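You operate a simulated robot arm through the tools that you are given. There is no shell and no other tool. Be economical: measure what you need, move in short steps, check, and stop when the job is done.

You are at the controls of a simulated two-armed robot. One attempt, no reset.

JOB
Let the pressure off, put both couplings on their posts and switch off.
Fine: red on red, blue on blue; shut the yellow valve after the couplings; no oil spilt. Where these are worked on the way, their far stop is far enough and under half their travel is too little: yellow valve.

Only the result counts: the job must be done as asked and must still hold three seconds after the hand-in. Knocking over, shifting, dropping, spilling or breaking anything else fails it.

ROBOT AND FRAMES
Two 7-joint arms with two-finger grippers on one trunk, on a base that drives. Base frame: it is fixed to the floor where the robot stands at the start and does not move with it; the origin is under the middle of the robot, x ahead of it, y to its left, z up; the surface under the hand at the start is at about z = 397. Units: mm, rad, N and s.
The left shoulder is at the start at [78, 151, 903], the right one opposite. With the tool pointing down near the work surface each hand reaches from about 100 to 780 mm from the robot's upright axis, wherever it stands, measured 20 degrees to its own side. Places, roughly: blue post [700, -400, 400]; pressure display [900, 300, 800]; red on-off switch [600, -100, 600]; red post [600, -500, 400]; yellow valve [800, 0, 800]. Payload 2.54 kg a hand.
Tool frame (each hand has its own): the origin (TCP) lies between the finger pads and is the grasp point; the fingertips stand 30 mm ahead of it; z points along the fingers, y is the line along which they close. The gripper opens to 116 mm. The gripper's body begins 95 mm behind the TCP.
Orientation is that of the tool frame in the base frame, as a unit quaternion [x, y, z, w]. With the fingers straight down and closing along the base's y, the tool's x points along the base's -x, its y along +y and its z along -z.

CONTROLS
- The arms move only by the tool step_arm. It takes "left_series", "right_series" or both (then of equal length, played together; a hand with none holds still); each is a list of rows, each a list of 7 numbers: the shift along the base's x, y, z in mm, then the turn, a rotation vector about the base's x, y, z in degrees, then the opening, from 0 (shut) to 1 (fully open). In form: [[dx, dy, dz, rx, ry, rz, hand], ...]. A call has 1 to 8 rows; each row is the pose to reach, as a shift and turn from the pose commanded when the call began. A row lasts 0.2 s, in which the tool goes at most 50 mm and 0.15 rad; a call with a longer step from one row to the next is refused whole, and so is a gripper value outside its range. Where a pose cannot be reached the arm comes as near as it can. A force on the tool above 50 N (or 10 N above the force at the start of the call, whichever is more), or a blocked arm, ends the call early, and 0.2 s more pass. Each finger travels about 72 mm/s and halts on what it meets, pressing with about 39 N; the grip force reading is that of the motor and also rises with nothing between the fingers. The clock runs only during rows and for 0.2 s after the last one: add rows that repeat a pose to give the fingers time. It gives the time, the measured TCP pose, the force on the tool (base axes), the opening and the grip force at its end, in the units of the frame above (readings bear some noise), with the torque about the TCP (base axes, N m) and any sound that the robot's microphone picked up.
- Cameras (640 x 400 px; columns grow to the right, rows downward): "scene" is now at [161.3, -16.9, 1058.4]; the picture's right is [-0.18, -0.98, 0.00], its down [-0.22, 0.04, -0.97] and it looks along [0.96, -0.18, -0.22] (base axes); focal length 214 px, centre (320, 200). "left" rides on the left gripper at [69, 15, -122] in its tool frame; the picture's right is [-0.21, 0.98, 0.00], its down [-0.83, -0.18, -0.53] and it looks along [-0.52, -0.11, 0.85] (tool axes); focal length 251 px, centre (320, 200). "right" rides on the right gripper at [69, -15, -122] in its tool frame; the picture's right is [0.21, 0.98, 0.00], its down [-0.83, 0.18, -0.53] and it looks along [-0.52, 0.11, 0.85] (tool axes); focal length 251 px, centre (320, 200). There is no depth. A picture from a camera that has moved, and an enlarged one, comes with that camera's place and axes in the base frame and with its lens.
- get_image(camera): a new picture of that camera. It takes no simulated time.
- lift_body(by): slides the trunk up (or, below 0, down) by that many mm; the arms and the scene camera ride with it, the base frame stays. It gives what a move gives, with no picture.
- base_move(legs): drives the robot by 1 to 6 legs, each [ahead, left, turn to the left] in mm, mm and rad, along the robot's own axes; the way and the turn of a leg run together, so that a leg with both is an arc; at most 1500 mm and 3.142 rad a leg. The arms and the cameras ride along, it lands a little off, and it stops where it bumps. It gives what a move gives.
- aim_head(pan, tilt): turns the head with the scene camera to pan (to the left, within 1.396 rad either way) and tilt (down, from -0.506 to 1.204), counted from straight ahead of the robot. It gives what a move gives.
- close_up(camera, box): a new picture of the part [left, top, right, bottom] of that camera's present view, enlarged. It takes no simulated time.
- hand_in(): hands the job in; it is judged then, once.

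Go step by step. Nothing tells you exact positions but the pictures and the camera data: compare them with the known pose of the tool, close in by small moves and look again before you grip or let go. The budget is 120 turns and 108 pictures, counting those below and the enlarged ones. Unless the task says otherwise, let go and move clear before handing in.

The tools are called after "Request:" by a JSON object that holds its "method" and its "body". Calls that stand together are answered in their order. step_arm: Moves the arms, as the interface text tells. Its arguments: {"type":"object","properties":{"left_series":{"type":"array","items":{"type":"array","items":{"type":"number"}}},"right_series":{"type":"array","items":{"type":"array","items":{"type":"number"}}}},"required":[]} The other tools are called the same way: lift_body (by) slides the trunk up or down; base_move (legs) drives the base; aim_head (pan, tilt) turns the head that bears the scene camera; get_image (camera) takes a picture; close_up (camera, box) takes an enlarged picture of a part of a camera's view; hand_in () hands the job in.

At the start:

```text
time: 0.0
left_ee_pos: [464.9, 126.1, 1159.2]
left_orientation: [-0.001, 1.0, -0.001, 0.0]
left_wrist_force: [-0.3, 0.0, 0.3]
left_moment: [0.0, 0.01, -0.01]
left_width: 116.2
left_finger_force: 0.1
right_ee_pos: [406.0, -259.2, 1080.6]
right_orientation: [0.001, 1.0, 0.0, 0.0]
right_wrist_force: [-0.5, -0.8, 0.3]
right_moment: [-0.04, -0.01, 0.0]
right_width: 116.1
right_finger_force: 0.0
trunk travel left (down, up): [-140.0, 149.0]
robot x, y, heading: [-0.4, 1.2, -0.0]
head pan, tilt: [-0.183, 0.225]
```

scene: 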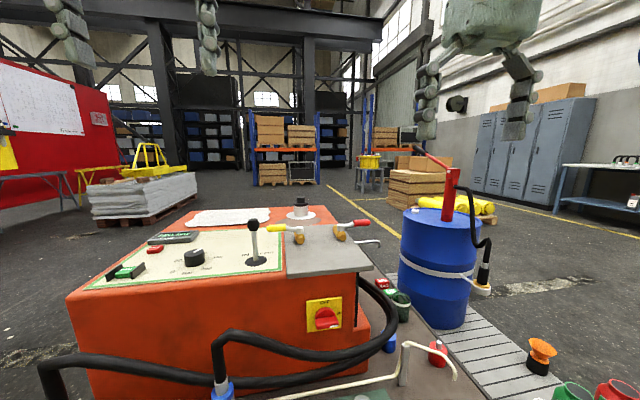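
right: 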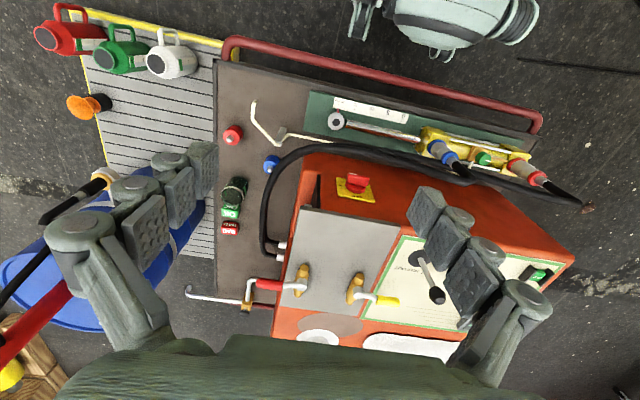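
left: 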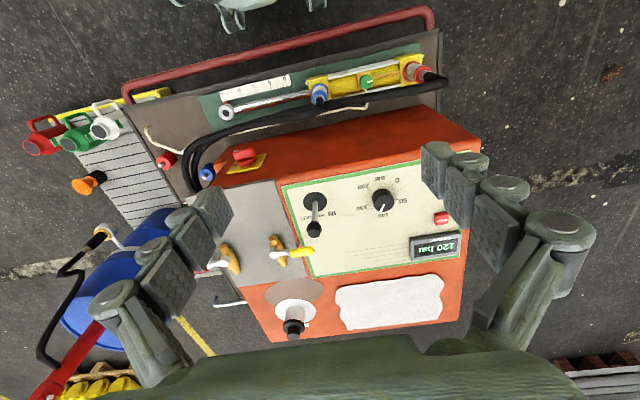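

I see a hydraulic unit showing 120 bar, with its two hoses in a yellow block and the red and blue posts on the tray. I'll look closer before moving anything.

Request:
{"method": "close_up", "body": {"camera": "scene", "box": [80, 190, 400, 390]}}

Request:
{"method": "close_up", "body": {"camera": "left", "box": [190, 140, 480, 340]}}

Request:
{"method": "close_up", "body": {"camera": "right", "box": [200, 60, 580, 300]}}

Request:
{"method": "aim_head", "body": {"pan": -0.2, "tilt": 0.9}}

```text
2.00 times, centred on (240, 290) of scene
camera zoom: at [161.3, -16.9, 1058.4], right [-0.18, -0.98, 0.0], down [-0.22, 0.04, -0.97], along [0.96, -0.18, -0.22], focal length 429 px, centre (480, 20)
```

zoom: 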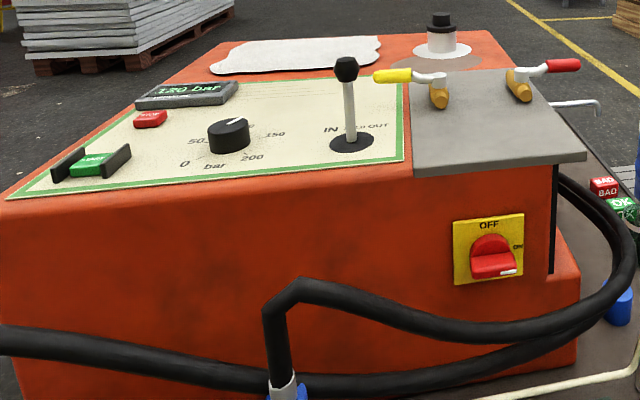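

```text
2.00 times, centred on (335, 240) of left
camera zoom: at [397.6, 141.7, 1279.7], right [0.21, 0.98, 0.0], down [0.83, -0.18, 0.54], along [0.52, -0.12, -0.84], focal length 503 px, centre (290, 120)
```

zoom: 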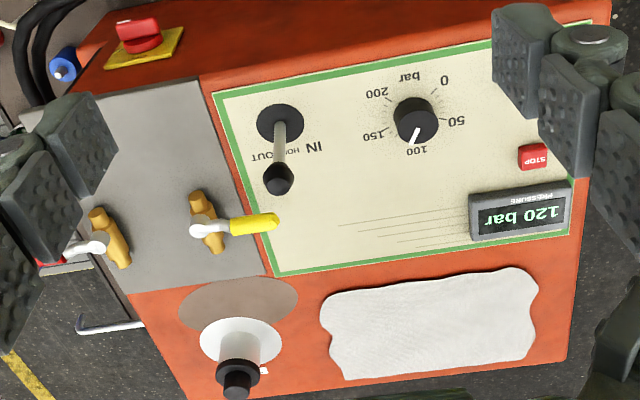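

```text
1.67 times, centred on (390, 180) of right
camera zoom: at [336.6, -274.2, 1202.6], right [-0.21, 0.98, 0.0], down [0.83, 0.18, 0.53], along [0.52, 0.11, -0.85], focal length 419 px, centre (203, 233)
```

zoom: 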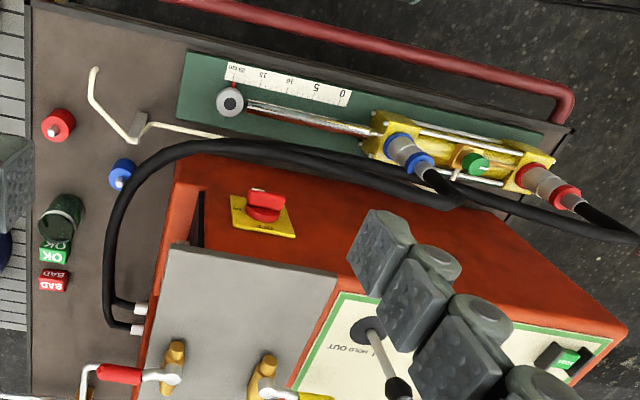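

```text
time: 1.1
left_ee_pos: [464.7, 127.3, 1157.5]
left_orientation: [-0.001, 1.0, -0.001, 0.001]
left_wrist_force: [-0.4, 0.3, -0.1]
left_moment: [-0.02, 0.01, -0.01]
left_width: 115.7
left_finger_force: 0.0
right_ee_pos: [406.0, -258.9, 1081.3]
right_orientation: [0.0, 1.0, 0.0, 0.0]
right_wrist_force: [-0.4, -0.1, -0.2]
right_moment: [-0.01, 0.04, -0.02]
right_width: 115.8
right_finger_force: 0.1
trunk travel left (down, up): [-140.0, 149.0]
robot x, y, heading: [-2.9, -0.7, 0.0]
head pan, tilt: [-0.201, 0.901]
```

The cylinder carries both couplings, and the yellow-handled valve probably bleeds off the pressure. I'll get the tilted-down view of the work area next.

Request:
{"method": "get_image", "body": {"camera": "scene"}}

Request:
{"method": "close_up", "body": {"camera": "scene", "box": [160, 160, 480, 360]}}

```text
101 pictures are left
camera scene: at [143.6, -15.0, 999.2], right [-0.2, -0.98, 0.0], down [-0.77, 0.16, -0.62], along [0.61, -0.12, -0.78], focal length 214 px, centre (320, 200)
```

scene: 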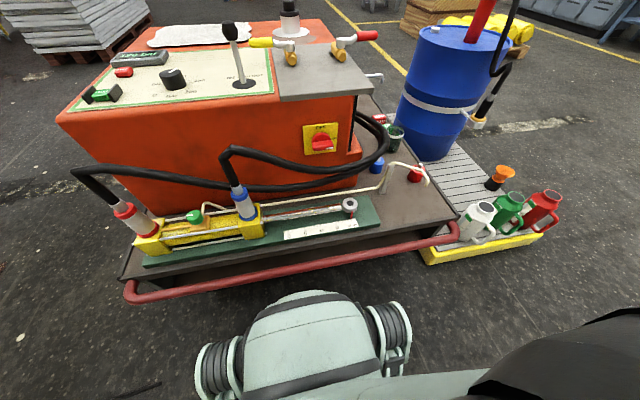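

```text
2.00 times, centred on (320, 260) of scene
camera zoom: at [143.6, -15.0, 999.2], right [-0.2, -0.98, 0.0], down [-0.77, 0.16, -0.62], along [0.61, -0.12, -0.78], focal length 429 px, centre (320, 80)
```

zoom: 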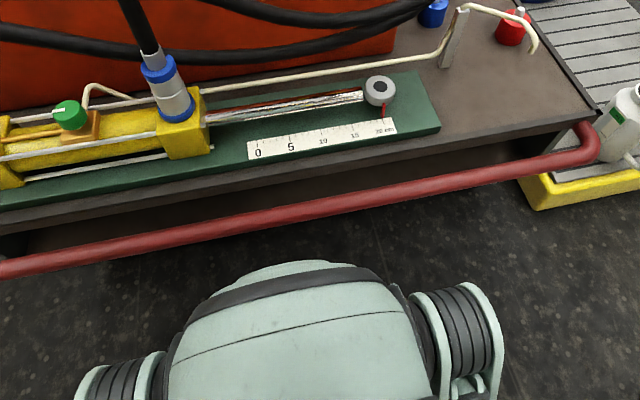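

The couplings sit at about y = 140 and 440, and the yellow valve is near [850, -60, 800] with the joystick at about [716, 57] in front of it. I'll bring the left hand over, staying high above the joystick, to look at the valve.

Request:
{"method": "step_arm", "body": {"left_series": [[40, -22, -20, 0, 0, 0, 1], [80, -44, -40, 0, 0, 0, 1], [120, -66, -70, 0, 0, 0, 1], [155, -85, -95, 0, 0, 0, 1], [190, -105, -120, 0, 0, 0, 1], [225, -125, -150, 0, 0, 0, 1], [225, -125, -150, 0, 0, 0, 1]]}}

Request:
{"method": "get_image", "body": {"camera": "left"}}

Request:
{"method": "aim_head", "body": {"pan": -0.1, "tilt": 0.4}}

Request:
{"method": "get_image", "body": {"camera": "scene"}}

```text
refused: row 3 steps farther than a row can; nothing moved
```

```text
99 pictures are left
camera left: at [397.6, 141.7, 1279.7], right [0.21, 0.98, 0.0], down [0.83, -0.18, 0.54], along [0.52, -0.12, -0.84], focal length 251 px, centre (320, 200)
```

left: 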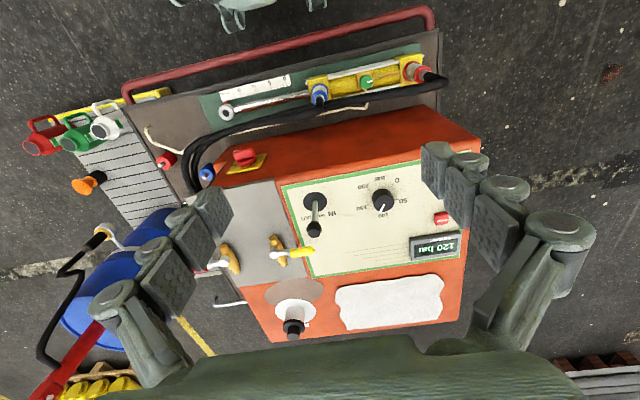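

```text
time: 2.0
left_ee_pos: [465.2, 125.7, 1159.0]
left_orientation: [-0.001, 1.0, -0.001, 0.0]
left_wrist_force: [0.1, 1.0, 0.0]
left_moment: [0.0, -0.03, 0.02]
left_width: 115.9
left_finger_force: 0.0
right_ee_pos: [406.8, -258.4, 1080.1]
right_orientation: [-0.001, 1.0, 0.0, -0.001]
right_wrist_force: [-0.3, 0.0, -0.8]
right_moment: [0.03, 0.01, -0.03]
right_width: 116.1
right_finger_force: 0.0
trunk travel left (down, up): [-140.0, 149.0]
robot x, y, heading: [0.4, -2.0, 0.001]
head pan, tilt: [-0.099, 0.4]
```

```text
98 pictures are left
camera scene: at [161.8, -9.1, 1042.0], right [-0.1, -0.99, 0.0], down [-0.39, 0.04, -0.92], along [0.92, -0.09, -0.39], focal length 214 px, centre (320, 200)
```

scene: 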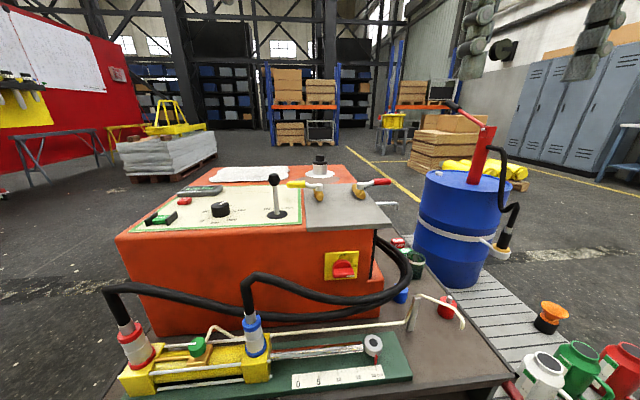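

A step was slightly too long, so nothing moved. I'll use smaller steps.

Request:
{"method": "step_arm", "body": {"left_series": [[30, -16, -20, 0, 0, 0, 1], [60, -32, -40, 0, 0, 0, 1], [90, -48, -60, 0, 0, 0, 1], [120, -64, -80, 0, 0, 0, 1], [150, -80, -100, 0, 0, 0, 1], [180, -98, -120, 0, 0, 0, 1], [210, -116, -140, 0, 0, 0, 1], [225, -125, -150, 0, 0, 0, 1]]}}

Request:
{"method": "get_image", "body": {"camera": "left"}}

Request:
{"method": "close_up", "body": {"camera": "scene", "box": [240, 140, 400, 240]}}

```text
time: 3.8
left_ee_pos: [645.8, -4.4, 992.3]
left_orientation: [-0.001, 1.0, 0.0, -0.001]
left_wrist_force: [0.4, -0.1, 0.5]
left_moment: [-0.03, 0.06, -0.04]
left_width: 115.5
left_finger_force: 0.1
left hand out of reach, approached as far as the arm can: row 6, 7, 8
right_ee_pos: [407.8, -261.8, 1079.7]
right_orientation: [0.001, 1.0, 0.001, -0.002]
right_wrist_force: [0.8, -1.2, -0.7]
right_moment: [0.07, 0.11, 0.02]
right_width: 116.1
right_finger_force: 0.1
trunk travel left (down, up): [-140.0, 149.0]
robot x, y, heading: [-0.7, 0.7, -0.001]
head pan, tilt: [-0.099, 0.4]
```

```text
97 pictures are left
camera left: at [578.3, 10.7, 1114.3], right [0.21, 0.98, 0.0], down [0.83, -0.18, 0.53], along [0.52, -0.11, -0.85], focal length 251 px, centre (320, 200)
```

left: 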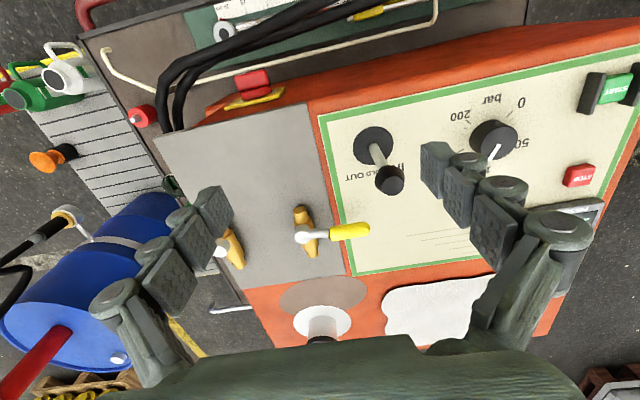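

```text
4.00 times, centred on (320, 190) of scene
camera zoom: at [163.4, -10.4, 1041.6], right [-0.1, -0.99, 0.0], down [-0.39, 0.04, -0.92], along [0.92, -0.09, -0.39], focal length 858 px, centre (320, 240)
```

zoom: 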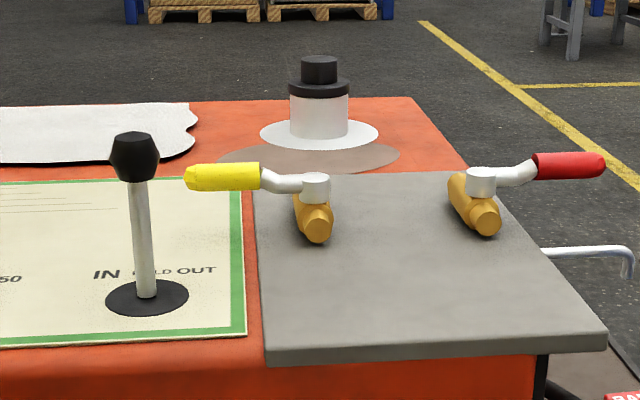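

The valve is a ball valve with a vertical stem at [822, -67, 815], and its yellow handle points +y with the tip at about [826, 31, 820]. The arm can't reach that yet, so I'll raise the trunk and check the clearance in front of the base.

Request:
{"method": "lift_body", "body": {"by": 140}}

Request:
{"method": "aim_head", "body": {"pan": 0, "tilt": 1.2}}

Request:
{"method": "get_image", "body": {"camera": "scene"}}

```text
time: 5.5
left_ee_pos: [643.9, -2.8, 1135.2]
left_orientation: [-0.001, 1.0, 0.0, 0.001]
left_wrist_force: [0.7, 0.5, -0.9]
left_moment: [0.01, 0.05, 0.02]
left_width: 116.1
left_finger_force: 0.1
right_ee_pos: [405.5, -258.3, 1221.0]
right_orientation: [0.0, 1.0, 0.0, 0.0]
right_wrist_force: [0.1, -0.1, -0.6]
right_moment: [-0.01, -0.06, 0.0]
right_width: 116.0
right_finger_force: 0.0
trunk travel left (down, up): [-280.0, 9.0]
robot x, y, heading: [-4.2, 1.4, 0.001]
head pan, tilt: [-0.099, 0.4]
```

```text
time: 6.6
left_ee_pos: [643.5, -2.0, 1134.7]
left_orientation: [-0.001, 1.0, 0.0, 0.0]
left_wrist_force: [-0.5, 0.1, 0.1]
left_moment: [-0.02, 0.03, 0.0]
left_width: 115.9
left_finger_force: 0.0
right_ee_pos: [406.0, -259.6, 1220.1]
right_orientation: [0.0, 1.0, 0.0, 0.0]
right_wrist_force: [-1.0, -0.8, 0.2]
right_moment: [0.01, -0.01, 0.0]
right_width: 116.2
right_finger_force: 0.1
trunk travel left (down, up): [-280.0, 9.0]
robot x, y, heading: [0.2, -0.8, 0.001]
head pan, tilt: [0.0, 1.201]
```

```text
95 pictures are left
camera scene: at [128.7, -0.7, 1121.8], right [-0.01, -1.0, 0.0], down [-0.92, 0.01, -0.4], along [0.4, -0.01, -0.92], focal length 214 px, centre (320, 200)
```

scene: 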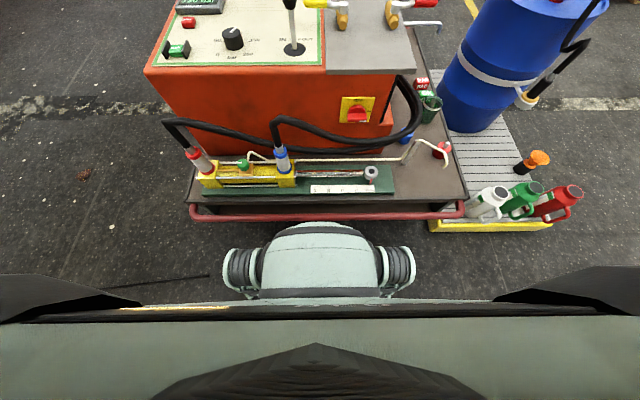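

The gap between the base and the trolley bar is small, so I won't drive ahead. I'll test how far the left hand reaches with the trunk raised.

Request:
{"method": "step_arm", "body": {"left_series": [[30, 2, -35, 0, 0, 0, 1], [60, 2, -70, 0, 0, 0, 1], [90, 2, -105, 0, 0, 0, 1], [120, 2, -140, 0, 0, 0, 1], [150, 2, -175, 0, 0, 0, 1], [180, 2, -190, 0, 0, 0, 1]]}}

Request:
{"method": "get_image", "body": {"camera": "left"}}

```text
time: 8.0
left_ee_pos: [712.9, 2.0, 976.9]
left_orientation: [0.0, 1.0, -0.002, 0.002]
left_wrist_force: [0.4, 0.4, -0.7]
left_moment: [0.01, 0.03, -0.01]
left_width: 116.0
left_finger_force: 0.0
left hand out of reach, approached as far as the arm can: row 1, 2, 3, 4, 5, 6
right_ee_pos: [406.2, -258.7, 1219.6]
right_orientation: [0.0, 1.0, 0.0, 0.0]
right_wrist_force: [0.1, -0.2, -0.4]
right_moment: [0.04, 0.05, 0.0]
right_width: 115.9
right_finger_force: 0.1
trunk travel left (down, up): [-280.0, 9.0]
robot x, y, heading: [1.8, 2.9, -0.0]
head pan, tilt: [0.0, 1.201]
```

```text
94 pictures are left
camera left: at [647.1, 18.4, 1098.5], right [0.21, 0.98, 0.0], down [0.83, -0.18, 0.54], along [0.52, -0.11, -0.84], focal length 251 px, centre (320, 200)
```

left: 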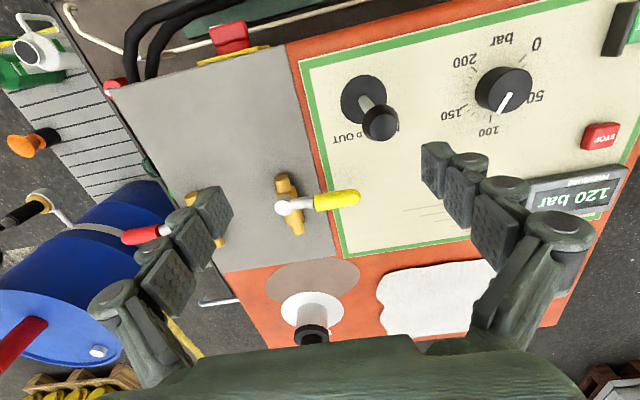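

With the tool upright the left hand only gets to about x = 715, so I'll tilt the tool forward. I'll use the right arm, which stays clear of the joystick, so first the left hand retracts and then the right goes in fist-closed.

Request:
{"method": "step_arm", "body": {"left_series": [[-30, 20, 30, 0, 0, 0, 1], [-65, 45, 50, 0, 0, 0, 1], [-100, 75, 70, 0, 0, 0, 1], [-135, 105, 90, 0, 0, 0, 1], [-170, 135, 100, 0, 0, 0, 1], [-205, 165, 100, 0, 0, 0, 1], [-240, 195, 100, 0, 0, 0, 1], [-270, 225, 100, 0, 0, 0, 1]]}}

Request:
{"method": "step_arm", "body": {"right_series": [[35, 15, -25, 0, -6, 0, 0.5], [70, 30, -50, 0, -12, 0, 0], [105, 45, -75, 0, -18, 0, 0], [140, 60, -100, 0, -24, 0, 0], [175, 75, -125, 0, -30, 0, 0], [210, 90, -145, 0, -36, 0, 0], [240, 110, -170, 0, -40, 0, 0], [270, 130, -195, 0, -40, 0, 0]]}}

Request:
{"method": "get_image", "body": {"camera": "right"}}

```text
refused: row 3 steps farther than a row can; nothing moved
```

```text
time: 9.8
left_ee_pos: [715.0, 2.4, 976.6]
left_orientation: [-0.001, 1.0, -0.001, 0.0]
left_wrist_force: [-0.5, -0.7, -0.7]
left_moment: [0.01, 0.03, 0.01]
left_width: 115.7
left_finger_force: 0.2
right_ee_pos: [675.8, -125.8, 1022.0]
right_orientation: [0.0, 0.94, 0.0, 0.342]
right_wrist_force: [0.0, 0.5, -0.1]
right_moment: [-0.02, 0.05, 0.05]
right_width: 0.1
right_finger_force: 28.3
trunk travel left (down, up): [-280.0, 9.0]
robot x, y, heading: [-3.5, 0.7, 0.001]
head pan, tilt: [0.0, 1.201]
```

```text
93 pictures are left
camera right: at [544.0, -142.4, 1071.4], right [-0.16, 0.98, -0.14], down [0.29, 0.18, 0.94], along [0.94, 0.11, -0.31], focal length 251 px, centre (320, 200)
```

right: 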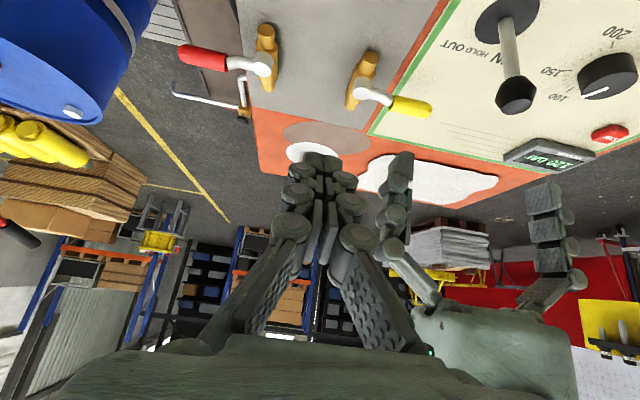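

The left retract was refused, though the right moved in without contact. I'll retract the left with shorter steps.

Request:
{"method": "step_arm", "body": {"left_series": [[-20, 30, 30, 0, 0, 0, 1], [-50, 58, 50, 0, 0, 0, 1], [-85, 85, 65, 0, 0, 0, 1], [-120, 112, 80, 0, 0, 0, 1], [-155, 139, 90, 0, 0, 0, 1], [-190, 166, 100, 0, 0, 0, 1], [-225, 193, 100, 0, 0, 0, 1], [-255, 215, 100, 0, 0, 0, 1]]}}

Request:
{"method": "aim_head", "body": {"pan": -0.1, "tilt": 0.5}}

Request:
{"method": "close_up", "body": {"camera": "scene", "box": [220, 80, 460, 230]}}

```text
time: 11.6
left_ee_pos: [455.2, 216.1, 1077.5]
left_orientation: [-0.001, 1.0, -0.001, 0.001]
left_wrist_force: [-0.1, -0.5, -0.8]
left_moment: [0.02, -0.03, -0.02]
left_width: 115.9
left_finger_force: 0.0
right_ee_pos: [673.8, -128.1, 1024.8]
right_orientation: [0.0, 0.94, 0.0, 0.342]
right_wrist_force: [-0.7, -0.5, 0.2]
right_moment: [0.02, -0.04, 0.02]
right_width: 0.2
right_finger_force: 29.1
trunk travel left (down, up): [-280.0, 9.0]
robot x, y, heading: [-1.9, -1.4, -0.0]
head pan, tilt: [0.0, 1.201]
```

```text
time: 12.7
left_ee_pos: [456.7, 215.2, 1076.6]
left_orientation: [-0.001, 1.0, 0.0, 0.001]
left_wrist_force: [0.1, 0.3, 0.5]
left_moment: [0.05, 0.0, 0.0]
left_width: 116.0
left_finger_force: 0.0
right_ee_pos: [674.6, -127.4, 1022.1]
right_orientation: [0.0, 0.94, 0.0, 0.342]
right_wrist_force: [0.4, -0.5, -0.1]
right_moment: [-0.01, 0.05, 0.0]
right_width: 0.2
right_finger_force: 28.6
trunk travel left (down, up): [-280.0, 9.0]
robot x, y, heading: [-0.7, -0.3, -0.002]
head pan, tilt: [-0.099, 0.499]
```

```text
2.67 times, centred on (340, 155) of scene
camera zoom: at [160.1, -8.9, 1172.9], right [-0.1, -1.0, 0.0], down [-0.48, 0.05, -0.88], along [0.87, -0.09, -0.48], focal length 572 px, centre (267, 320)
```

zoom: 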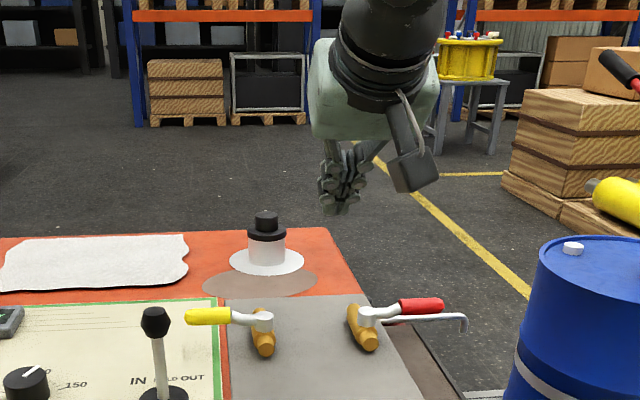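

The geometry agrees to within a few mm. I'll bring the closed right fist above the far side of the yellow handle so I can try dragging it toward the robot.

Request:
{"method": "step_arm", "body": {"right_series": [[29, 22, -20, 0, 0, 0, 0], [58, 45, -40, 0, 0, 0, 0], [87, 68, -60, 0, 0, 0, 0], [116, 92, -80, 0, 0, 0, 0], [145, 116, -100, 0, 0, 0, 0], [174, 142, -118, 0, 0, 0, 0], [174, 142, -118, 0, 0, 0, 0]]}}

Request:
{"method": "get_image", "body": {"camera": "right"}}

Request:
{"method": "close_up", "body": {"camera": "scene", "box": [220, 80, 460, 230]}}

```text
time: 14.2
left_ee_pos: [456.4, 214.8, 1077.3]
left_orientation: [-0.001, 1.0, -0.001, 0.001]
left_wrist_force: [-0.7, 0.2, -0.6]
left_moment: [0.01, -0.03, 0.0]
left_width: 116.0
left_finger_force: 0.0
right_ee_pos: [721.6, -127.4, 935.8]
right_orientation: [0.0, 0.94, 0.0, 0.341]
right_wrist_force: [-0.1, 0.1, -0.1]
right_moment: [0.04, 0.02, 0.04]
right_width: 0.0
right_finger_force: 28.8
right hand out of reach, approached as far as the arm can: row 1, 2, 3, 4, 5, 6, 7
trunk travel left (down, up): [-280.0, 9.0]
robot x, y, heading: [1.3, 1.3, 0.003]
head pan, tilt: [-0.099, 0.499]
```

```text
91 pictures are left
camera right: at [590.2, -143.5, 984.7], right [-0.17, 0.98, -0.14], down [0.29, 0.18, 0.94], along [0.94, 0.12, -0.31], focal length 251 px, centre (320, 200)
```

right: 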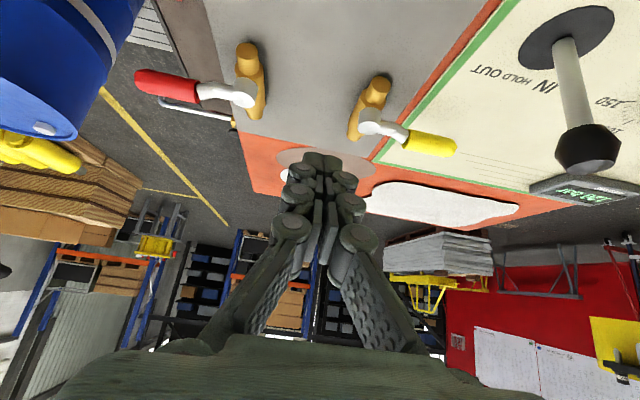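

```text
2.67 times, centred on (340, 155) of scene
camera zoom: at [160.2, -8.9, 1173.0], right [-0.1, -1.0, 0.0], down [-0.48, 0.05, -0.88], along [0.87, -0.09, -0.48], focal length 572 px, centre (267, 320)
```

zoom: 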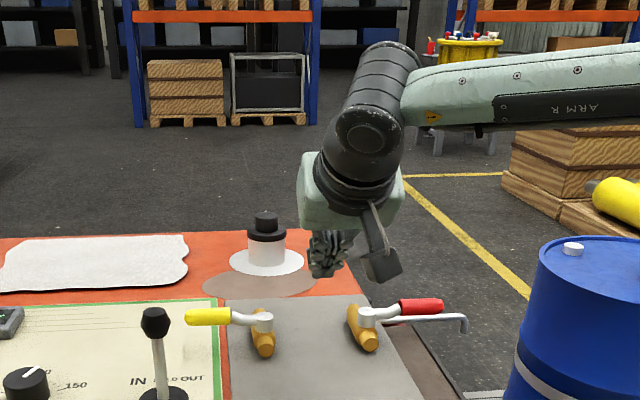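

The right arm is awkward reaching across its own body. I'll lift the hand and drive the base 200 mm left so the valve lies on the right arm's own side.

Request:
{"method": "step_arm", "body": {"right_series": [[-30, 0, 35, 0, 0, 0, 0], [-60, 0, 70, 0, 0, 0, 0], [-90, 0, 100, 0, 0, 0, 0]]}}

Request:
{"method": "base_move", "body": {"legs": [[0, 200, 0]]}}

Request:
{"method": "get_image", "body": {"camera": "scene"}}

```text
time: 15.1
left_ee_pos: [455.8, 214.2, 1076.7]
left_orientation: [-0.001, 1.0, -0.001, 0.001]
left_wrist_force: [-0.5, -0.2, 0.2]
left_moment: [-0.02, 0.0, -0.02]
left_width: 115.8
left_finger_force: 0.0
right_ee_pos: [628.2, -131.5, 1043.4]
right_orientation: [0.0, 0.94, 0.0, 0.343]
right_wrist_force: [1.0, 0.8, -0.1]
right_moment: [0.01, -0.04, 0.02]
right_width: 0.0
right_finger_force: 28.7
trunk travel left (down, up): [-280.0, 9.0]
robot x, y, heading: [-0.4, 3.8, -0.004]
head pan, tilt: [-0.099, 0.499]
```

```text
time: 17.6
left_ee_pos: [454.8, 418.3, 1076.2]
left_orientation: [-0.003, 1.0, -0.001, 0.001]
left_wrist_force: [-0.3, -0.6, -0.5]
left_moment: [-0.03, 0.02, -0.01]
left_width: 115.9
left_finger_force: 0.0
right_ee_pos: [630.9, 72.8, 1043.0]
right_orientation: [-0.003, 0.94, 0.001, 0.342]
right_wrist_force: [-0.3, -0.1, -0.4]
right_moment: [-0.01, 0.0, 0.01]
right_width: 0.0
right_finger_force: 27.9
trunk travel left (down, up): [-280.0, 9.0]
robot x, y, heading: [0.2, 201.2, 0.01]
head pan, tilt: [-0.099, 0.499]
```

```text
89 pictures are left
camera scene: at [159.7, 193.2, 1173.0], right [-0.09, -1.0, 0.0], down [-0.48, 0.04, -0.88], along [0.87, -0.08, -0.48], focal length 214 px, centre (320, 200)
```

scene: 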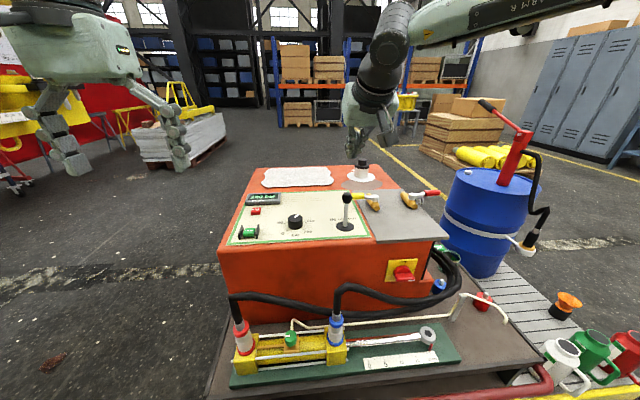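

Now I'll extend toward the point above the handle's far side.

Request:
{"method": "step_arm", "body": {"right_series": [[36, -10, -20, 0, 0, 0, 0], [72, -20, -40, 0, 0, 0, 0], [108, -30, -60, 0, 0, 0, 0], [144, -40, -85, 0, 0, 0, 0], [180, -50, -110, 0, 0, 0, 0], [217, -58, -138, 0, 0, 0, 0], [217, -58, -138, 0, 0, 0, 0]]}}

Request:
{"method": "get_image", "body": {"camera": "right"}}

```text
time: 19.2
left_ee_pos: [455.0, 417.7, 1076.7]
left_orientation: [-0.004, 1.0, -0.001, 0.001]
left_wrist_force: [-0.1, -0.5, -0.3]
left_moment: [0.02, -0.01, 0.01]
left_width: 116.1
left_finger_force: 0.0
right_ee_pos: [797.8, -14.8, 916.2]
right_orientation: [-0.002, 0.939, 0.001, 0.344]
right_wrist_force: [-0.9, 0.7, 0.1]
right_moment: [-0.01, -0.04, 0.01]
right_width: 0.1
right_finger_force: 28.5
right hand out of reach, approached as far as the arm can: row 4, 5, 6, 7
trunk travel left (down, up): [-280.0, 9.0]
robot x, y, heading: [2.1, 203.0, 0.006]
head pan, tilt: [-0.099, 0.499]
```

```text
88 pictures are left
camera right: at [666.9, -30.7, 965.2], right [-0.17, 0.98, -0.14], down [0.29, 0.18, 0.94], along [0.94, 0.12, -0.31], focal length 251 px, centre (320, 200)
```

right: 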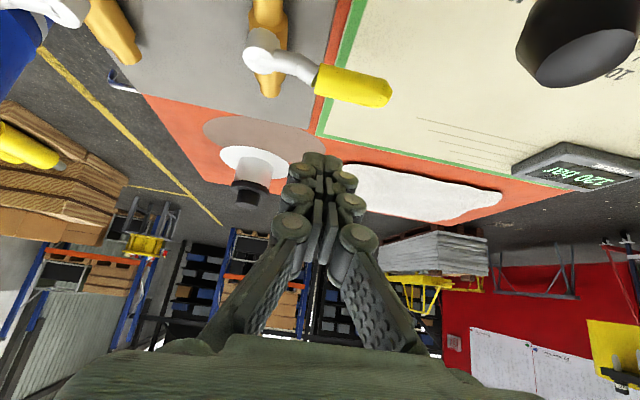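

That's much better, reaching x = 798. I'll shift the base another 110 mm left, which should bring the target into the arm's best direction.

Request:
{"method": "base_move", "body": {"legs": [[0, 110, 0]]}}

Request:
{"method": "step_arm", "body": {"right_series": [[12, -30, -5, 0, 0, 0, 0], [24, -55, -10, 0, 0, 0, 0], [36, -80, -10, 0, 0, 0, 0], [50, -80, -10, 0, 0, 0, 0], [50, -80, -10, 0, 0, 0, 0]]}}

```text
time: 20.9
left_ee_pos: [454.9, 527.7, 1076.7]
left_orientation: [-0.003, 1.0, -0.001, 0.001]
left_wrist_force: [-0.6, 0.4, -0.2]
left_moment: [-0.02, 0.01, -0.03]
left_width: 116.2
left_finger_force: 0.0
right_ee_pos: [796.9, 94.7, 916.0]
right_orientation: [-0.001, 0.94, 0.001, 0.342]
right_wrist_force: [0.6, 0.4, 0.2]
right_moment: [-0.03, 0.05, -0.01]
right_width: 0.0
right_finger_force: 27.9
trunk travel left (down, up): [-280.0, 9.0]
robot x, y, heading: [-1.4, 313.6, 0.005]
head pan, tilt: [-0.099, 0.499]
```

```text
time: 22.1
left_ee_pos: [454.7, 527.2, 1075.8]
left_orientation: [-0.002, 1.0, -0.001, 0.0]
left_wrist_force: [0.3, 0.2, -0.5]
left_moment: [-0.01, 0.0, 0.02]
left_width: 116.0
left_finger_force: 0.0
right_ee_pos: [833.8, 9.6, 910.3]
right_orientation: [-0.001, 0.939, 0.001, 0.343]
right_wrist_force: [0.1, -0.7, 0.1]
right_moment: [-0.01, -0.02, 0.01]
right_width: 0.1
right_finger_force: 28.5
right hand out of reach, approached as far as the arm can: row 4, 5
trunk travel left (down, up): [-280.0, 9.0]
robot x, y, heading: [-4.1, 306.5, 0.007]
head pan, tilt: [-0.099, 0.499]
```

I'm at [834, 10, 910]. Next I descend behind the handle, keeping about 30 mm off its axis.

Request:
{"method": "step_arm", "body": {"right_series": [[8, 3, -25, 0, 0, 0, 0], [14, 3, -50, 0, 0, 0, 0], [16, 3, -70, 0, 0, 0, 0], [16, 3, -70, 0, 0, 0, 0]]}}

Request:
{"method": "get_image", "body": {"camera": "right"}}

Request:
{"method": "close_up", "body": {"camera": "scene", "box": [320, 130, 480, 230]}}

```text
time: 23.1
left_ee_pos: [455.2, 527.3, 1078.2]
left_orientation: [-0.003, 1.0, -0.001, 0.001]
left_wrist_force: [0.2, 0.8, -1.3]
left_moment: [-0.03, -0.04, -0.02]
left_width: 115.8
left_finger_force: 0.1
right_ee_pos: [818.0, 6.1, 855.3]
right_orientation: [-0.002, 0.939, 0.002, 0.345]
right_wrist_force: [2.0, -0.1, 5.5]
right_moment: [-0.02, -0.08, 0.0]
right_width: 5.8
right_finger_force: 28.8
right hand out of reach, approached as far as the arm can: row 1, 2, 3, 4
trunk travel left (down, up): [-280.0, 9.0]
robot x, y, heading: [2.0, 312.4, 0.003]
head pan, tilt: [-0.099, 0.499]
```

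```text
87 pictures are left
camera right: at [686.6, -9.6, 903.0], right [-0.17, 0.98, -0.14], down [0.28, 0.18, 0.94], along [0.94, 0.12, -0.31], focal length 251 px, centre (320, 200)
```

right: 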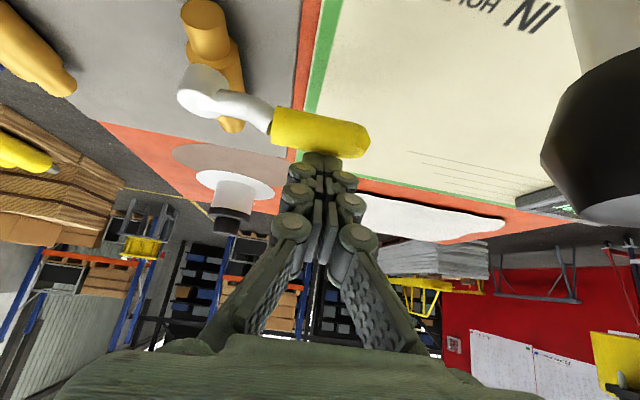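

```text
4.00 times, centred on (400, 180) of scene
camera zoom: at [158.7, 302.8, 1173.2], right [-0.1, -1.0, 0.0], down [-0.48, 0.05, -0.88], along [0.87, -0.08, -0.48], focal length 858 px, centre (0, 280)
```

zoom: 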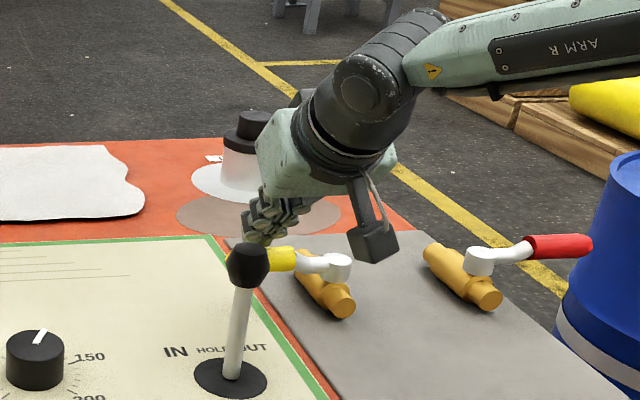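

The fingertips only rest on the handle top, and it seems yaw alignment limits the reach. I'll lift, yaw the tool outward about 20°, and try again.

Request:
{"method": "step_arm", "body": {"right_series": [[0, 0, 35, 0, 0, -7, 0], [5, 0, 55, 0, 0, -14, 0], [20, 5, 55, 0, 0, -20, 0], [45, 10, 55, 0, 0, -20, 0], [60, 10, 55, 0, 0, -20, 0]]}}

```text
time: 24.3
left_ee_pos: [455.0, 527.7, 1076.4]
left_orientation: [-0.002, 1.0, -0.001, 0.001]
left_wrist_force: [0.5, -0.4, -0.1]
left_moment: [-0.02, 0.0, 0.01]
left_width: 116.1
left_finger_force: 0.0
right_ee_pos: [813.1, -5.2, 917.8]
right_orientation: [0.162, 0.925, -0.058, 0.338]
right_wrist_force: [-1.3, 0.4, 0.1]
right_moment: [0.0, 0.0, 0.01]
right_width: 0.1
right_finger_force: 28.1
right hand out of reach, approached as far as the arm can: row 2, 3, 4, 5
trunk travel left (down, up): [-280.0, 9.0]
robot x, y, heading: [-2.5, 309.1, 0.003]
head pan, tilt: [-0.099, 0.499]
```

Yawing outward lowered the reach. I'll go back to zero yaw and tilt more, to 60°.

Request:
{"method": "step_arm", "body": {"right_series": [[0, 5, 0, -0.9, -5, 5, 0], [0, 10, 0, -1.7, -10, 10, 0], [5, 15, 0, -2.6, -15, 15, 0], [15, 20, 0, -3.5, -19.8, 19.8, 0], [35, 20, 0, -3.5, -19.8, 19.8, 0], [55, 20, 0, -3.5, -19.8, 19.8, 0], [75, 20, 0, -3.5, -19.8, 19.8, 0]]}}

```text
time: 25.9
left_ee_pos: [453.5, 527.2, 1077.3]
left_orientation: [-0.003, 1.0, 0.0, 0.0]
left_wrist_force: [0.0, 0.2, 0.2]
left_moment: [0.01, -0.05, 0.0]
left_width: 116.2
left_finger_force: 0.1
right_ee_pos: [871.5, 9.5, 924.9]
right_orientation: [-0.002, 0.866, 0.001, 0.501]
right_wrist_force: [-0.8, 0.0, 0.5]
right_moment: [0.04, 0.02, 0.01]
right_width: 0.1
right_finger_force: 28.6
right hand out of reach, approached as far as the arm can: row 7
trunk travel left (down, up): [-280.0, 9.0]
robot x, y, heading: [-3.0, 312.0, 0.006]
head pan, tilt: [-0.099, 0.499]
```

With a 60° tilt the hand reaches past the valve. I'll roll it 90° with the camera side away from the joystick, so the fingers can straddle the handle from above and below.

Request:
{"method": "step_arm", "body": {"right_series": [[-10, 0, 5, -6.9, 0, 4, 0], [-20, 0, 10, -13.9, 0, 8, 0], [-30, 0, 15, -20.8, 0, 12, 0], [-40, 0, 20, -27.7, 0, 16, 0.2], [-50, 0, 20, -34.6, 0, 20, 0.3], [-60, 0, 20, -41.6, 0, 24, 0.35], [-70, 0, 20, -48.5, 0, 28, 0.39], [-80, 0, 20, -55.4, 0, 32, 0.39]]}}

Request:
{"method": "step_arm", "body": {"right_series": [[0, 0, 0, -6.9, 0, 4, 0.39], [0, 0, 0, -13.9, 0, 8, 0.39], [0, 0, 0, -20.8, 0, 12, 0.39], [0, 0, 0, -22.5, 0, 13, 0.39], [0, 0, 0, -22.5, 0, 13, 0.39]]}}

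Request:
{"method": "get_image", "body": {"camera": "right"}}

Request:
{"method": "close_up", "body": {"camera": "scene", "box": [320, 130, 480, 230]}}

```text
time: 27.7
left_ee_pos: [455.2, 527.5, 1076.8]
left_orientation: [-0.002, 1.0, 0.0, 0.0]
left_wrist_force: [-0.6, 0.9, 0.2]
left_moment: [-0.01, -0.01, -0.02]
left_width: 116.0
left_finger_force: 0.0
right_ee_pos: [794.1, 6.1, 942.6]
right_orientation: [-0.461, 0.734, -0.264, 0.423]
right_wrist_force: [1.0, -0.3, -0.6]
right_moment: [-0.02, -0.01, -0.02]
right_width: 45.0
right_finger_force: 0.1
trunk travel left (down, up): [-280.0, 9.0]
robot x, y, heading: [-2.5, 309.6, 0.0]
head pan, tilt: [-0.099, 0.499]
```

```text
time: 28.9
left_ee_pos: [454.7, 527.1, 1077.9]
left_orientation: [-0.002, 1.0, -0.001, 0.001]
left_wrist_force: [-0.3, 0.1, 0.3]
left_moment: [0.0, 0.04, 0.01]
left_width: 115.9
left_finger_force: 0.0
right_ee_pos: [791.8, 8.2, 943.7]
right_orientation: [0.614, -0.612, 0.352, -0.352]
right_wrist_force: [-0.6, 0.4, 0.2]
right_moment: [0.04, 0.01, 0.02]
right_width: 45.2
right_finger_force: 0.1
trunk travel left (down, up): [-280.0, 9.0]
robot x, y, heading: [1.8, 310.7, 0.001]
head pan, tilt: [-0.099, 0.499]
```

```text
85 pictures are left
camera right: at [694.6, -61.1, 1018.3], right [-0.49, -0.22, -0.84], down [-0.55, 0.82, 0.11], along [0.67, 0.52, -0.53], focal length 251 px, centre (320, 200)
```

right: 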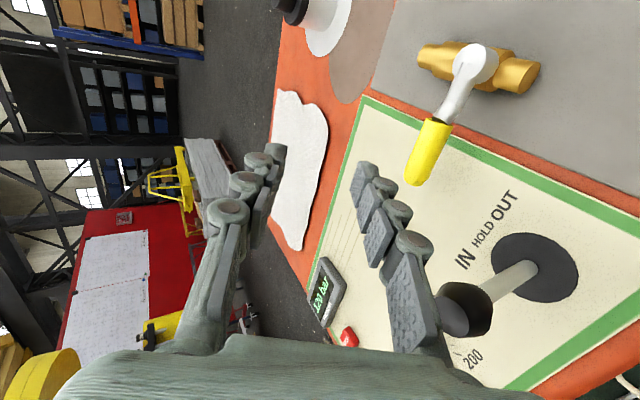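

```text
4.00 times, centred on (400, 180) of scene
camera zoom: at [159.2, 302.6, 1173.0], right [-0.1, -1.0, 0.0], down [-0.48, 0.05, -0.88], along [0.87, -0.08, -0.48], focal length 858 px, centre (0, 280)
```

zoom: 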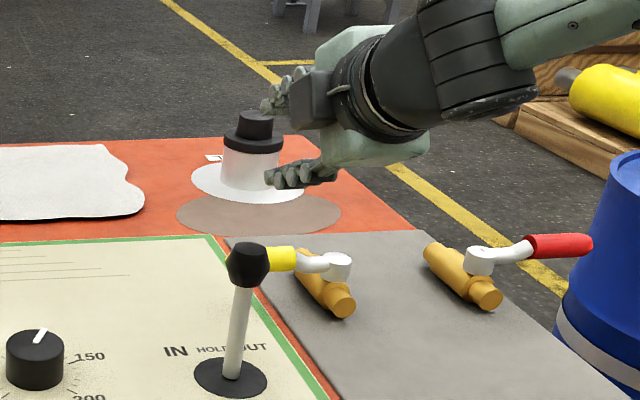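

The handle position is confirmed. I'll move to a pre-grasp point and then advance along the finger direction so the fingers straddle the grip.

Request:
{"method": "step_arm", "body": {"right_series": [[-30, -2, -35, 0, 0, 0, 0.39], [-47, -5, -75, 0, 0, 0, 0.39], [-47, -5, -82, 0, 0, 0, 0.39], [-15, -5, -100, 0, 0, 0, 0.39], [5, -5, -112, 0, 0, 0, 0.39], [17, -5, -118, 0, 0, 0, 0.39], [17, -5, -118, 0, 0, 0, 0.39]]}}

Request:
{"method": "get_image", "body": {"camera": "right"}}

Request:
{"method": "close_up", "body": {"camera": "scene", "box": [320, 130, 480, 230]}}

```text
time: 30.5
left_ee_pos: [453.8, 527.8, 1077.6]
left_orientation: [-0.003, 1.0, -0.001, 0.001]
left_wrist_force: [0.5, 0.2, -0.1]
left_moment: [-0.02, 0.03, 0.02]
left_width: 116.2
left_finger_force: 0.2
right_ee_pos: [807.5, 2.8, 827.7]
right_orientation: [0.613, -0.612, 0.353, -0.353]
right_wrist_force: [-11.7, -2.2, 5.8]
right_moment: [0.37, 0.08, 0.8]
right_width: 45.2
right_finger_force: 0.0
trunk travel left (down, up): [-280.0, 9.0]
robot x, y, heading: [1.1, 314.2, 0.004]
head pan, tilt: [-0.099, 0.499]
```

```text
83 pictures are left
camera right: at [709.6, -65.7, 901.8], right [-0.49, -0.22, -0.84], down [-0.55, 0.82, 0.11], along [0.67, 0.52, -0.52], focal length 251 px, centre (320, 200)
```

right: 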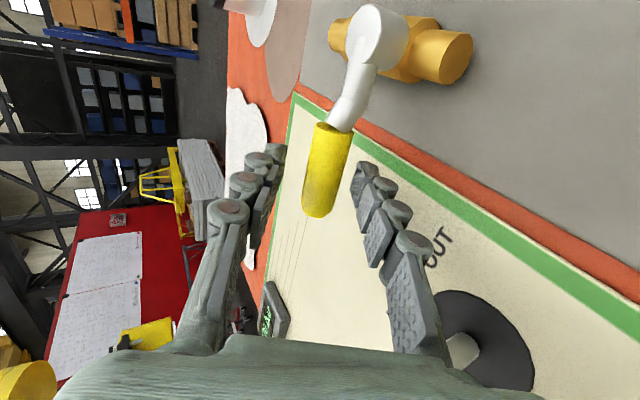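

```text
4.00 times, centred on (400, 180) of scene
camera zoom: at [157.5, 302.5, 1173.3], right [-0.1, -1.0, 0.0], down [-0.47, 0.05, -0.88], along [0.87, -0.08, -0.48], focal length 858 px, centre (0, 280)
```

zoom: 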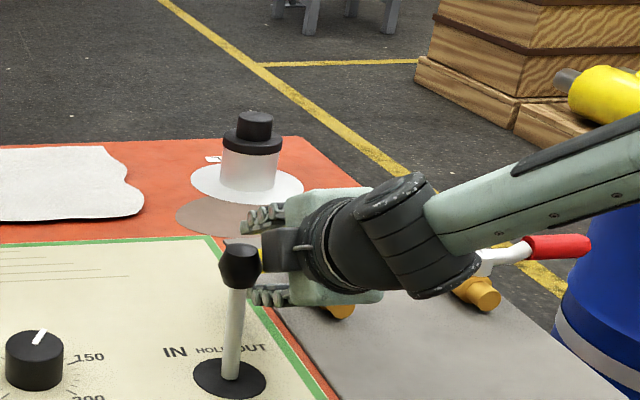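

The tool feels a force in -x with a moment that points to y of about +60. So a wrist part is touching the joystick. I'll back straight off and check the joystick.

Request:
{"method": "step_arm", "body": {"right_series": [[-22, 0, 12, 0, 0, 0, 0.39], [-44, 0, 25, 0, 0, 0, 0.39], [-66, 0, 45, 0, 0, 0, 0.39], [-66, 0, 90, 0, 0, 0, 0.39], [-60, 0, 130, 0, 0, 0, 0.39]]}}

Request:
{"method": "get_image", "body": {"camera": "right"}}

Request:
{"method": "close_up", "body": {"camera": "scene", "box": [290, 110, 490, 235]}}

```text
time: 31.7
left_ee_pos: [454.3, 528.4, 1077.1]
left_orientation: [-0.002, 1.0, -0.001, 0.001]
left_wrist_force: [-0.6, 0.4, 0.3]
left_moment: [0.0, -0.01, -0.02]
left_width: 116.0
left_finger_force: 0.1
right_ee_pos: [747.2, 1.4, 958.6]
right_orientation: [0.614, -0.612, 0.352, -0.352]
right_wrist_force: [0.6, -0.5, 0.0]
right_moment: [0.02, 0.0, 0.0]
right_width: 45.4
right_finger_force: 0.1
trunk travel left (down, up): [-280.0, 9.0]
robot x, y, heading: [-2.8, 308.4, -0.001]
head pan, tilt: [-0.099, 0.499]
```

```text
81 pictures are left
camera right: at [649.7, -67.7, 1032.9], right [-0.49, -0.22, -0.84], down [-0.55, 0.82, 0.11], along [0.67, 0.52, -0.53], focal length 251 px, centre (320, 200)
```

right: 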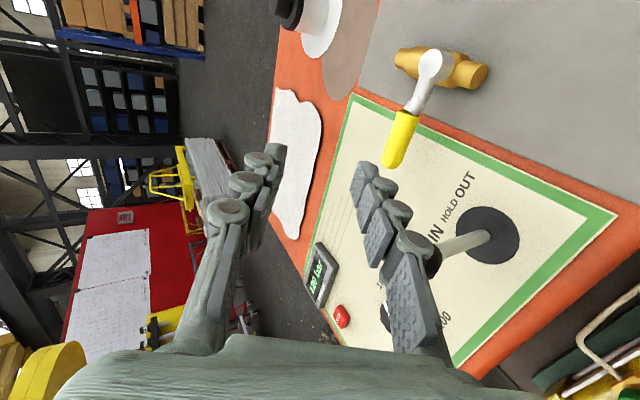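

```text
3.20 times, centred on (390, 172) of scene
camera zoom: at [158.9, 302.5, 1173.0], right [-0.1, -1.0, 0.0], down [-0.48, 0.05, -0.88], along [0.87, -0.08, -0.48], focal length 686 px, centre (96, 288)
```

zoom: 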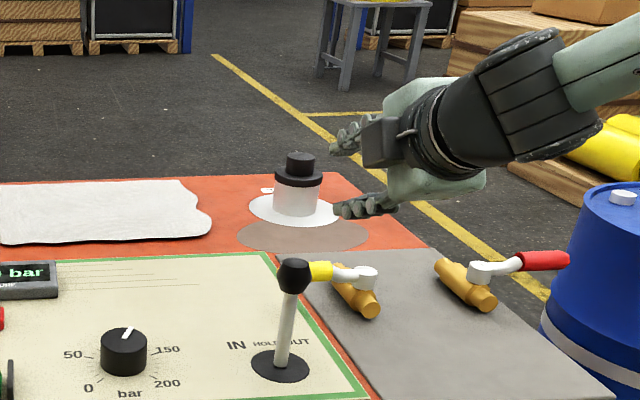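

The joystick sprang back to centre. I'll yaw the tool 30° so the wrist comes in from the right, clear of the joystick, and then approach again.

Request:
{"method": "step_arm", "body": {"right_series": [[-5, -12, -5, 0, 0, 7.5, 0.39], [-5, -24, -10, 0, 0, 15, 0.39], [-5, -36, -20, 0, 0, 22.5, 0.39], [-2, -46, -35, 0, 0, 30, 0.39], [2, -46, -70, 0, 0, 30, 0.39], [6, -43, -95, 0, 0, 30, 0.39], [6, -43, -95, 0, 0, 30, 0.39]]}}

Request:
{"method": "get_image", "body": {"camera": "right"}}

Request:
{"method": "close_up", "body": {"camera": "scene", "box": [290, 110, 490, 235]}}

```text
time: 33.3
left_ee_pos: [455.0, 527.2, 1076.1]
left_orientation: [-0.004, 1.0, -0.001, 0.002]
left_wrist_force: [-0.1, -0.5, -0.4]
left_moment: [-0.01, -0.02, 0.01]
left_width: 116.2
left_finger_force: 0.1
right_ee_pos: [774.6, -30.0, 885.8]
right_orientation: [0.752, -0.444, 0.239, -0.424]
right_wrist_force: [0.7, -0.8, -0.4]
right_moment: [0.0, -0.02, 0.01]
right_width: 45.4
right_finger_force: 0.0
right hand out of reach, approached as far as the arm can: row 4, 5, 6, 7
trunk travel left (down, up): [-280.0, 9.0]
robot x, y, heading: [-2.7, 311.8, 0.004]
head pan, tilt: [-0.099, 0.499]
```

```text
79 pictures are left
camera right: at [725.9, -138.4, 960.9], right [-0.35, -0.43, -0.83], down [-0.88, 0.45, 0.14], along [0.31, 0.79, -0.53], focal length 251 px, centre (320, 200)
```

right: 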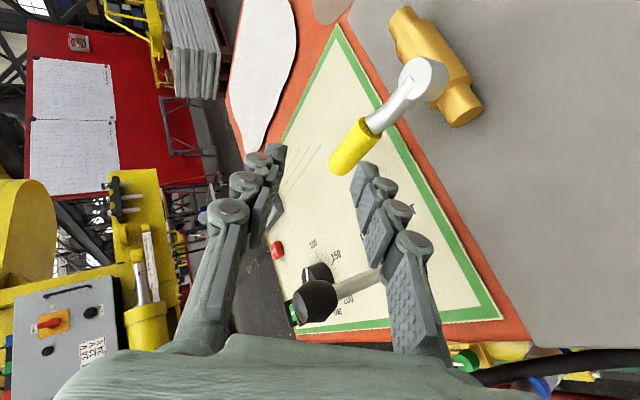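

```text
3.20 times, centred on (390, 172) of scene
camera zoom: at [159.0, 302.6, 1173.0], right [-0.1, -1.0, 0.0], down [-0.48, 0.05, -0.88], along [0.87, -0.08, -0.48], focal length 686 px, centre (96, 288)
```

zoom: 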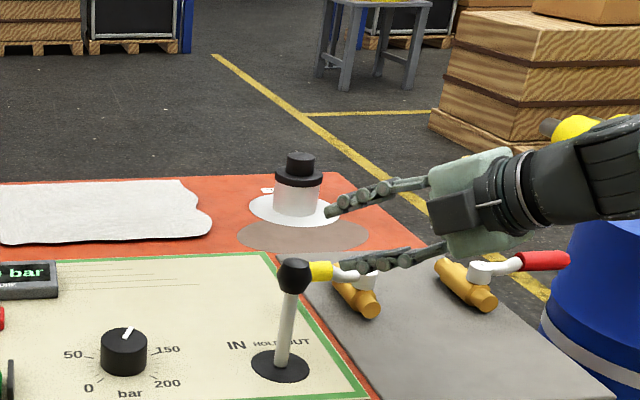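

I'm above and behind the handle, with about 30 mm to drop and about 65 mm to advance. I'll try this in small rows.

Request:
{"method": "step_arm", "body": {"right_series": [[-4, -2, -15, 0, 0, 0, 0.39], [-6, -3, -32, 0, 0, 0, 0.39], [-6, -3, -32, 0, 0, 0, 0.39]]}}

```text
time: 34.1
left_ee_pos: [453.2, 527.5, 1076.2]
left_orientation: [-0.003, 1.0, -0.001, 0.001]
left_wrist_force: [0.3, -0.2, 0.1]
left_moment: [0.0, 0.04, -0.05]
left_width: 115.9
left_finger_force: 0.2
right_ee_pos: [783.0, -25.9, 879.1]
right_orientation: [0.752, -0.443, 0.241, -0.425]
right_wrist_force: [0.0, 0.6, 0.1]
right_moment: [0.02, 0.04, 0.0]
right_width: 45.3
right_finger_force: 0.1
right hand out of reach, approached as far as the arm can: row 1, 2, 3
trunk travel left (down, up): [-280.0, 9.0]
robot x, y, heading: [-1.5, 311.4, 0.003]
head pan, tilt: [-0.099, 0.499]
```

Yaw 30° hits a joint limit. I'll use 15° and grip nearer the stem, which should still clear the joystick.

Request:
{"method": "step_arm", "body": {"right_series": [[-10, 0, 25, 0, 0, -5, 0.39], [-20, -3, 45, 0, 0, -10, 0.39], [-30, -6, 45, 0, 0, -15, 0.39], [-34, -8, 15, 0, 0, -15, 0.39], [-34, -8, -15, 0, 0, -15, 0.39], [-34, -8, -15, 0, 0, -15, 0.39]]}}

Request:
{"method": "get_image", "body": {"camera": "right"}}

```text
time: 35.5
left_ee_pos: [454.1, 527.6, 1077.4]
left_orientation: [-0.003, 1.0, -0.002, 0.0]
left_wrist_force: [0.2, 0.6, -0.6]
left_moment: [0.02, -0.03, 0.03]
left_width: 116.0
left_finger_force: 0.0
right_ee_pos: [750.8, -32.7, 867.9]
right_orientation: [0.688, -0.527, 0.304, -0.396]
right_wrist_force: [0.3, -0.4, 0.4]
right_moment: [0.01, 0.0, 0.0]
right_width: 45.0
right_finger_force: 0.1
trunk travel left (down, up): [-280.0, 9.0]
robot x, y, heading: [4.2, 308.3, 0.003]
head pan, tilt: [-0.099, 0.499]
```

```text
77 pictures are left
camera right: at [673.3, -124.8, 942.4], right [-0.42, -0.34, -0.84], down [-0.75, 0.65, 0.11], along [0.51, 0.68, -0.52], focal length 251 px, centre (320, 200)
```

right: 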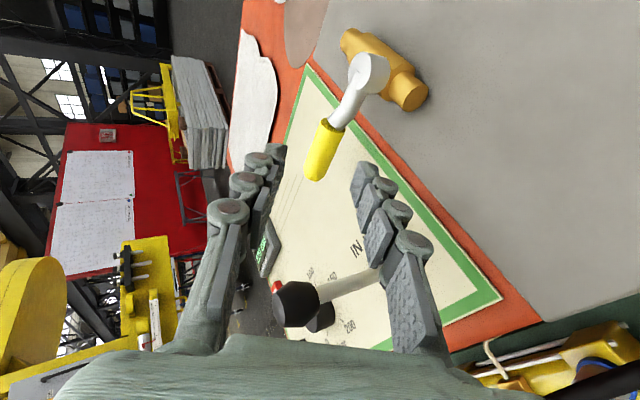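

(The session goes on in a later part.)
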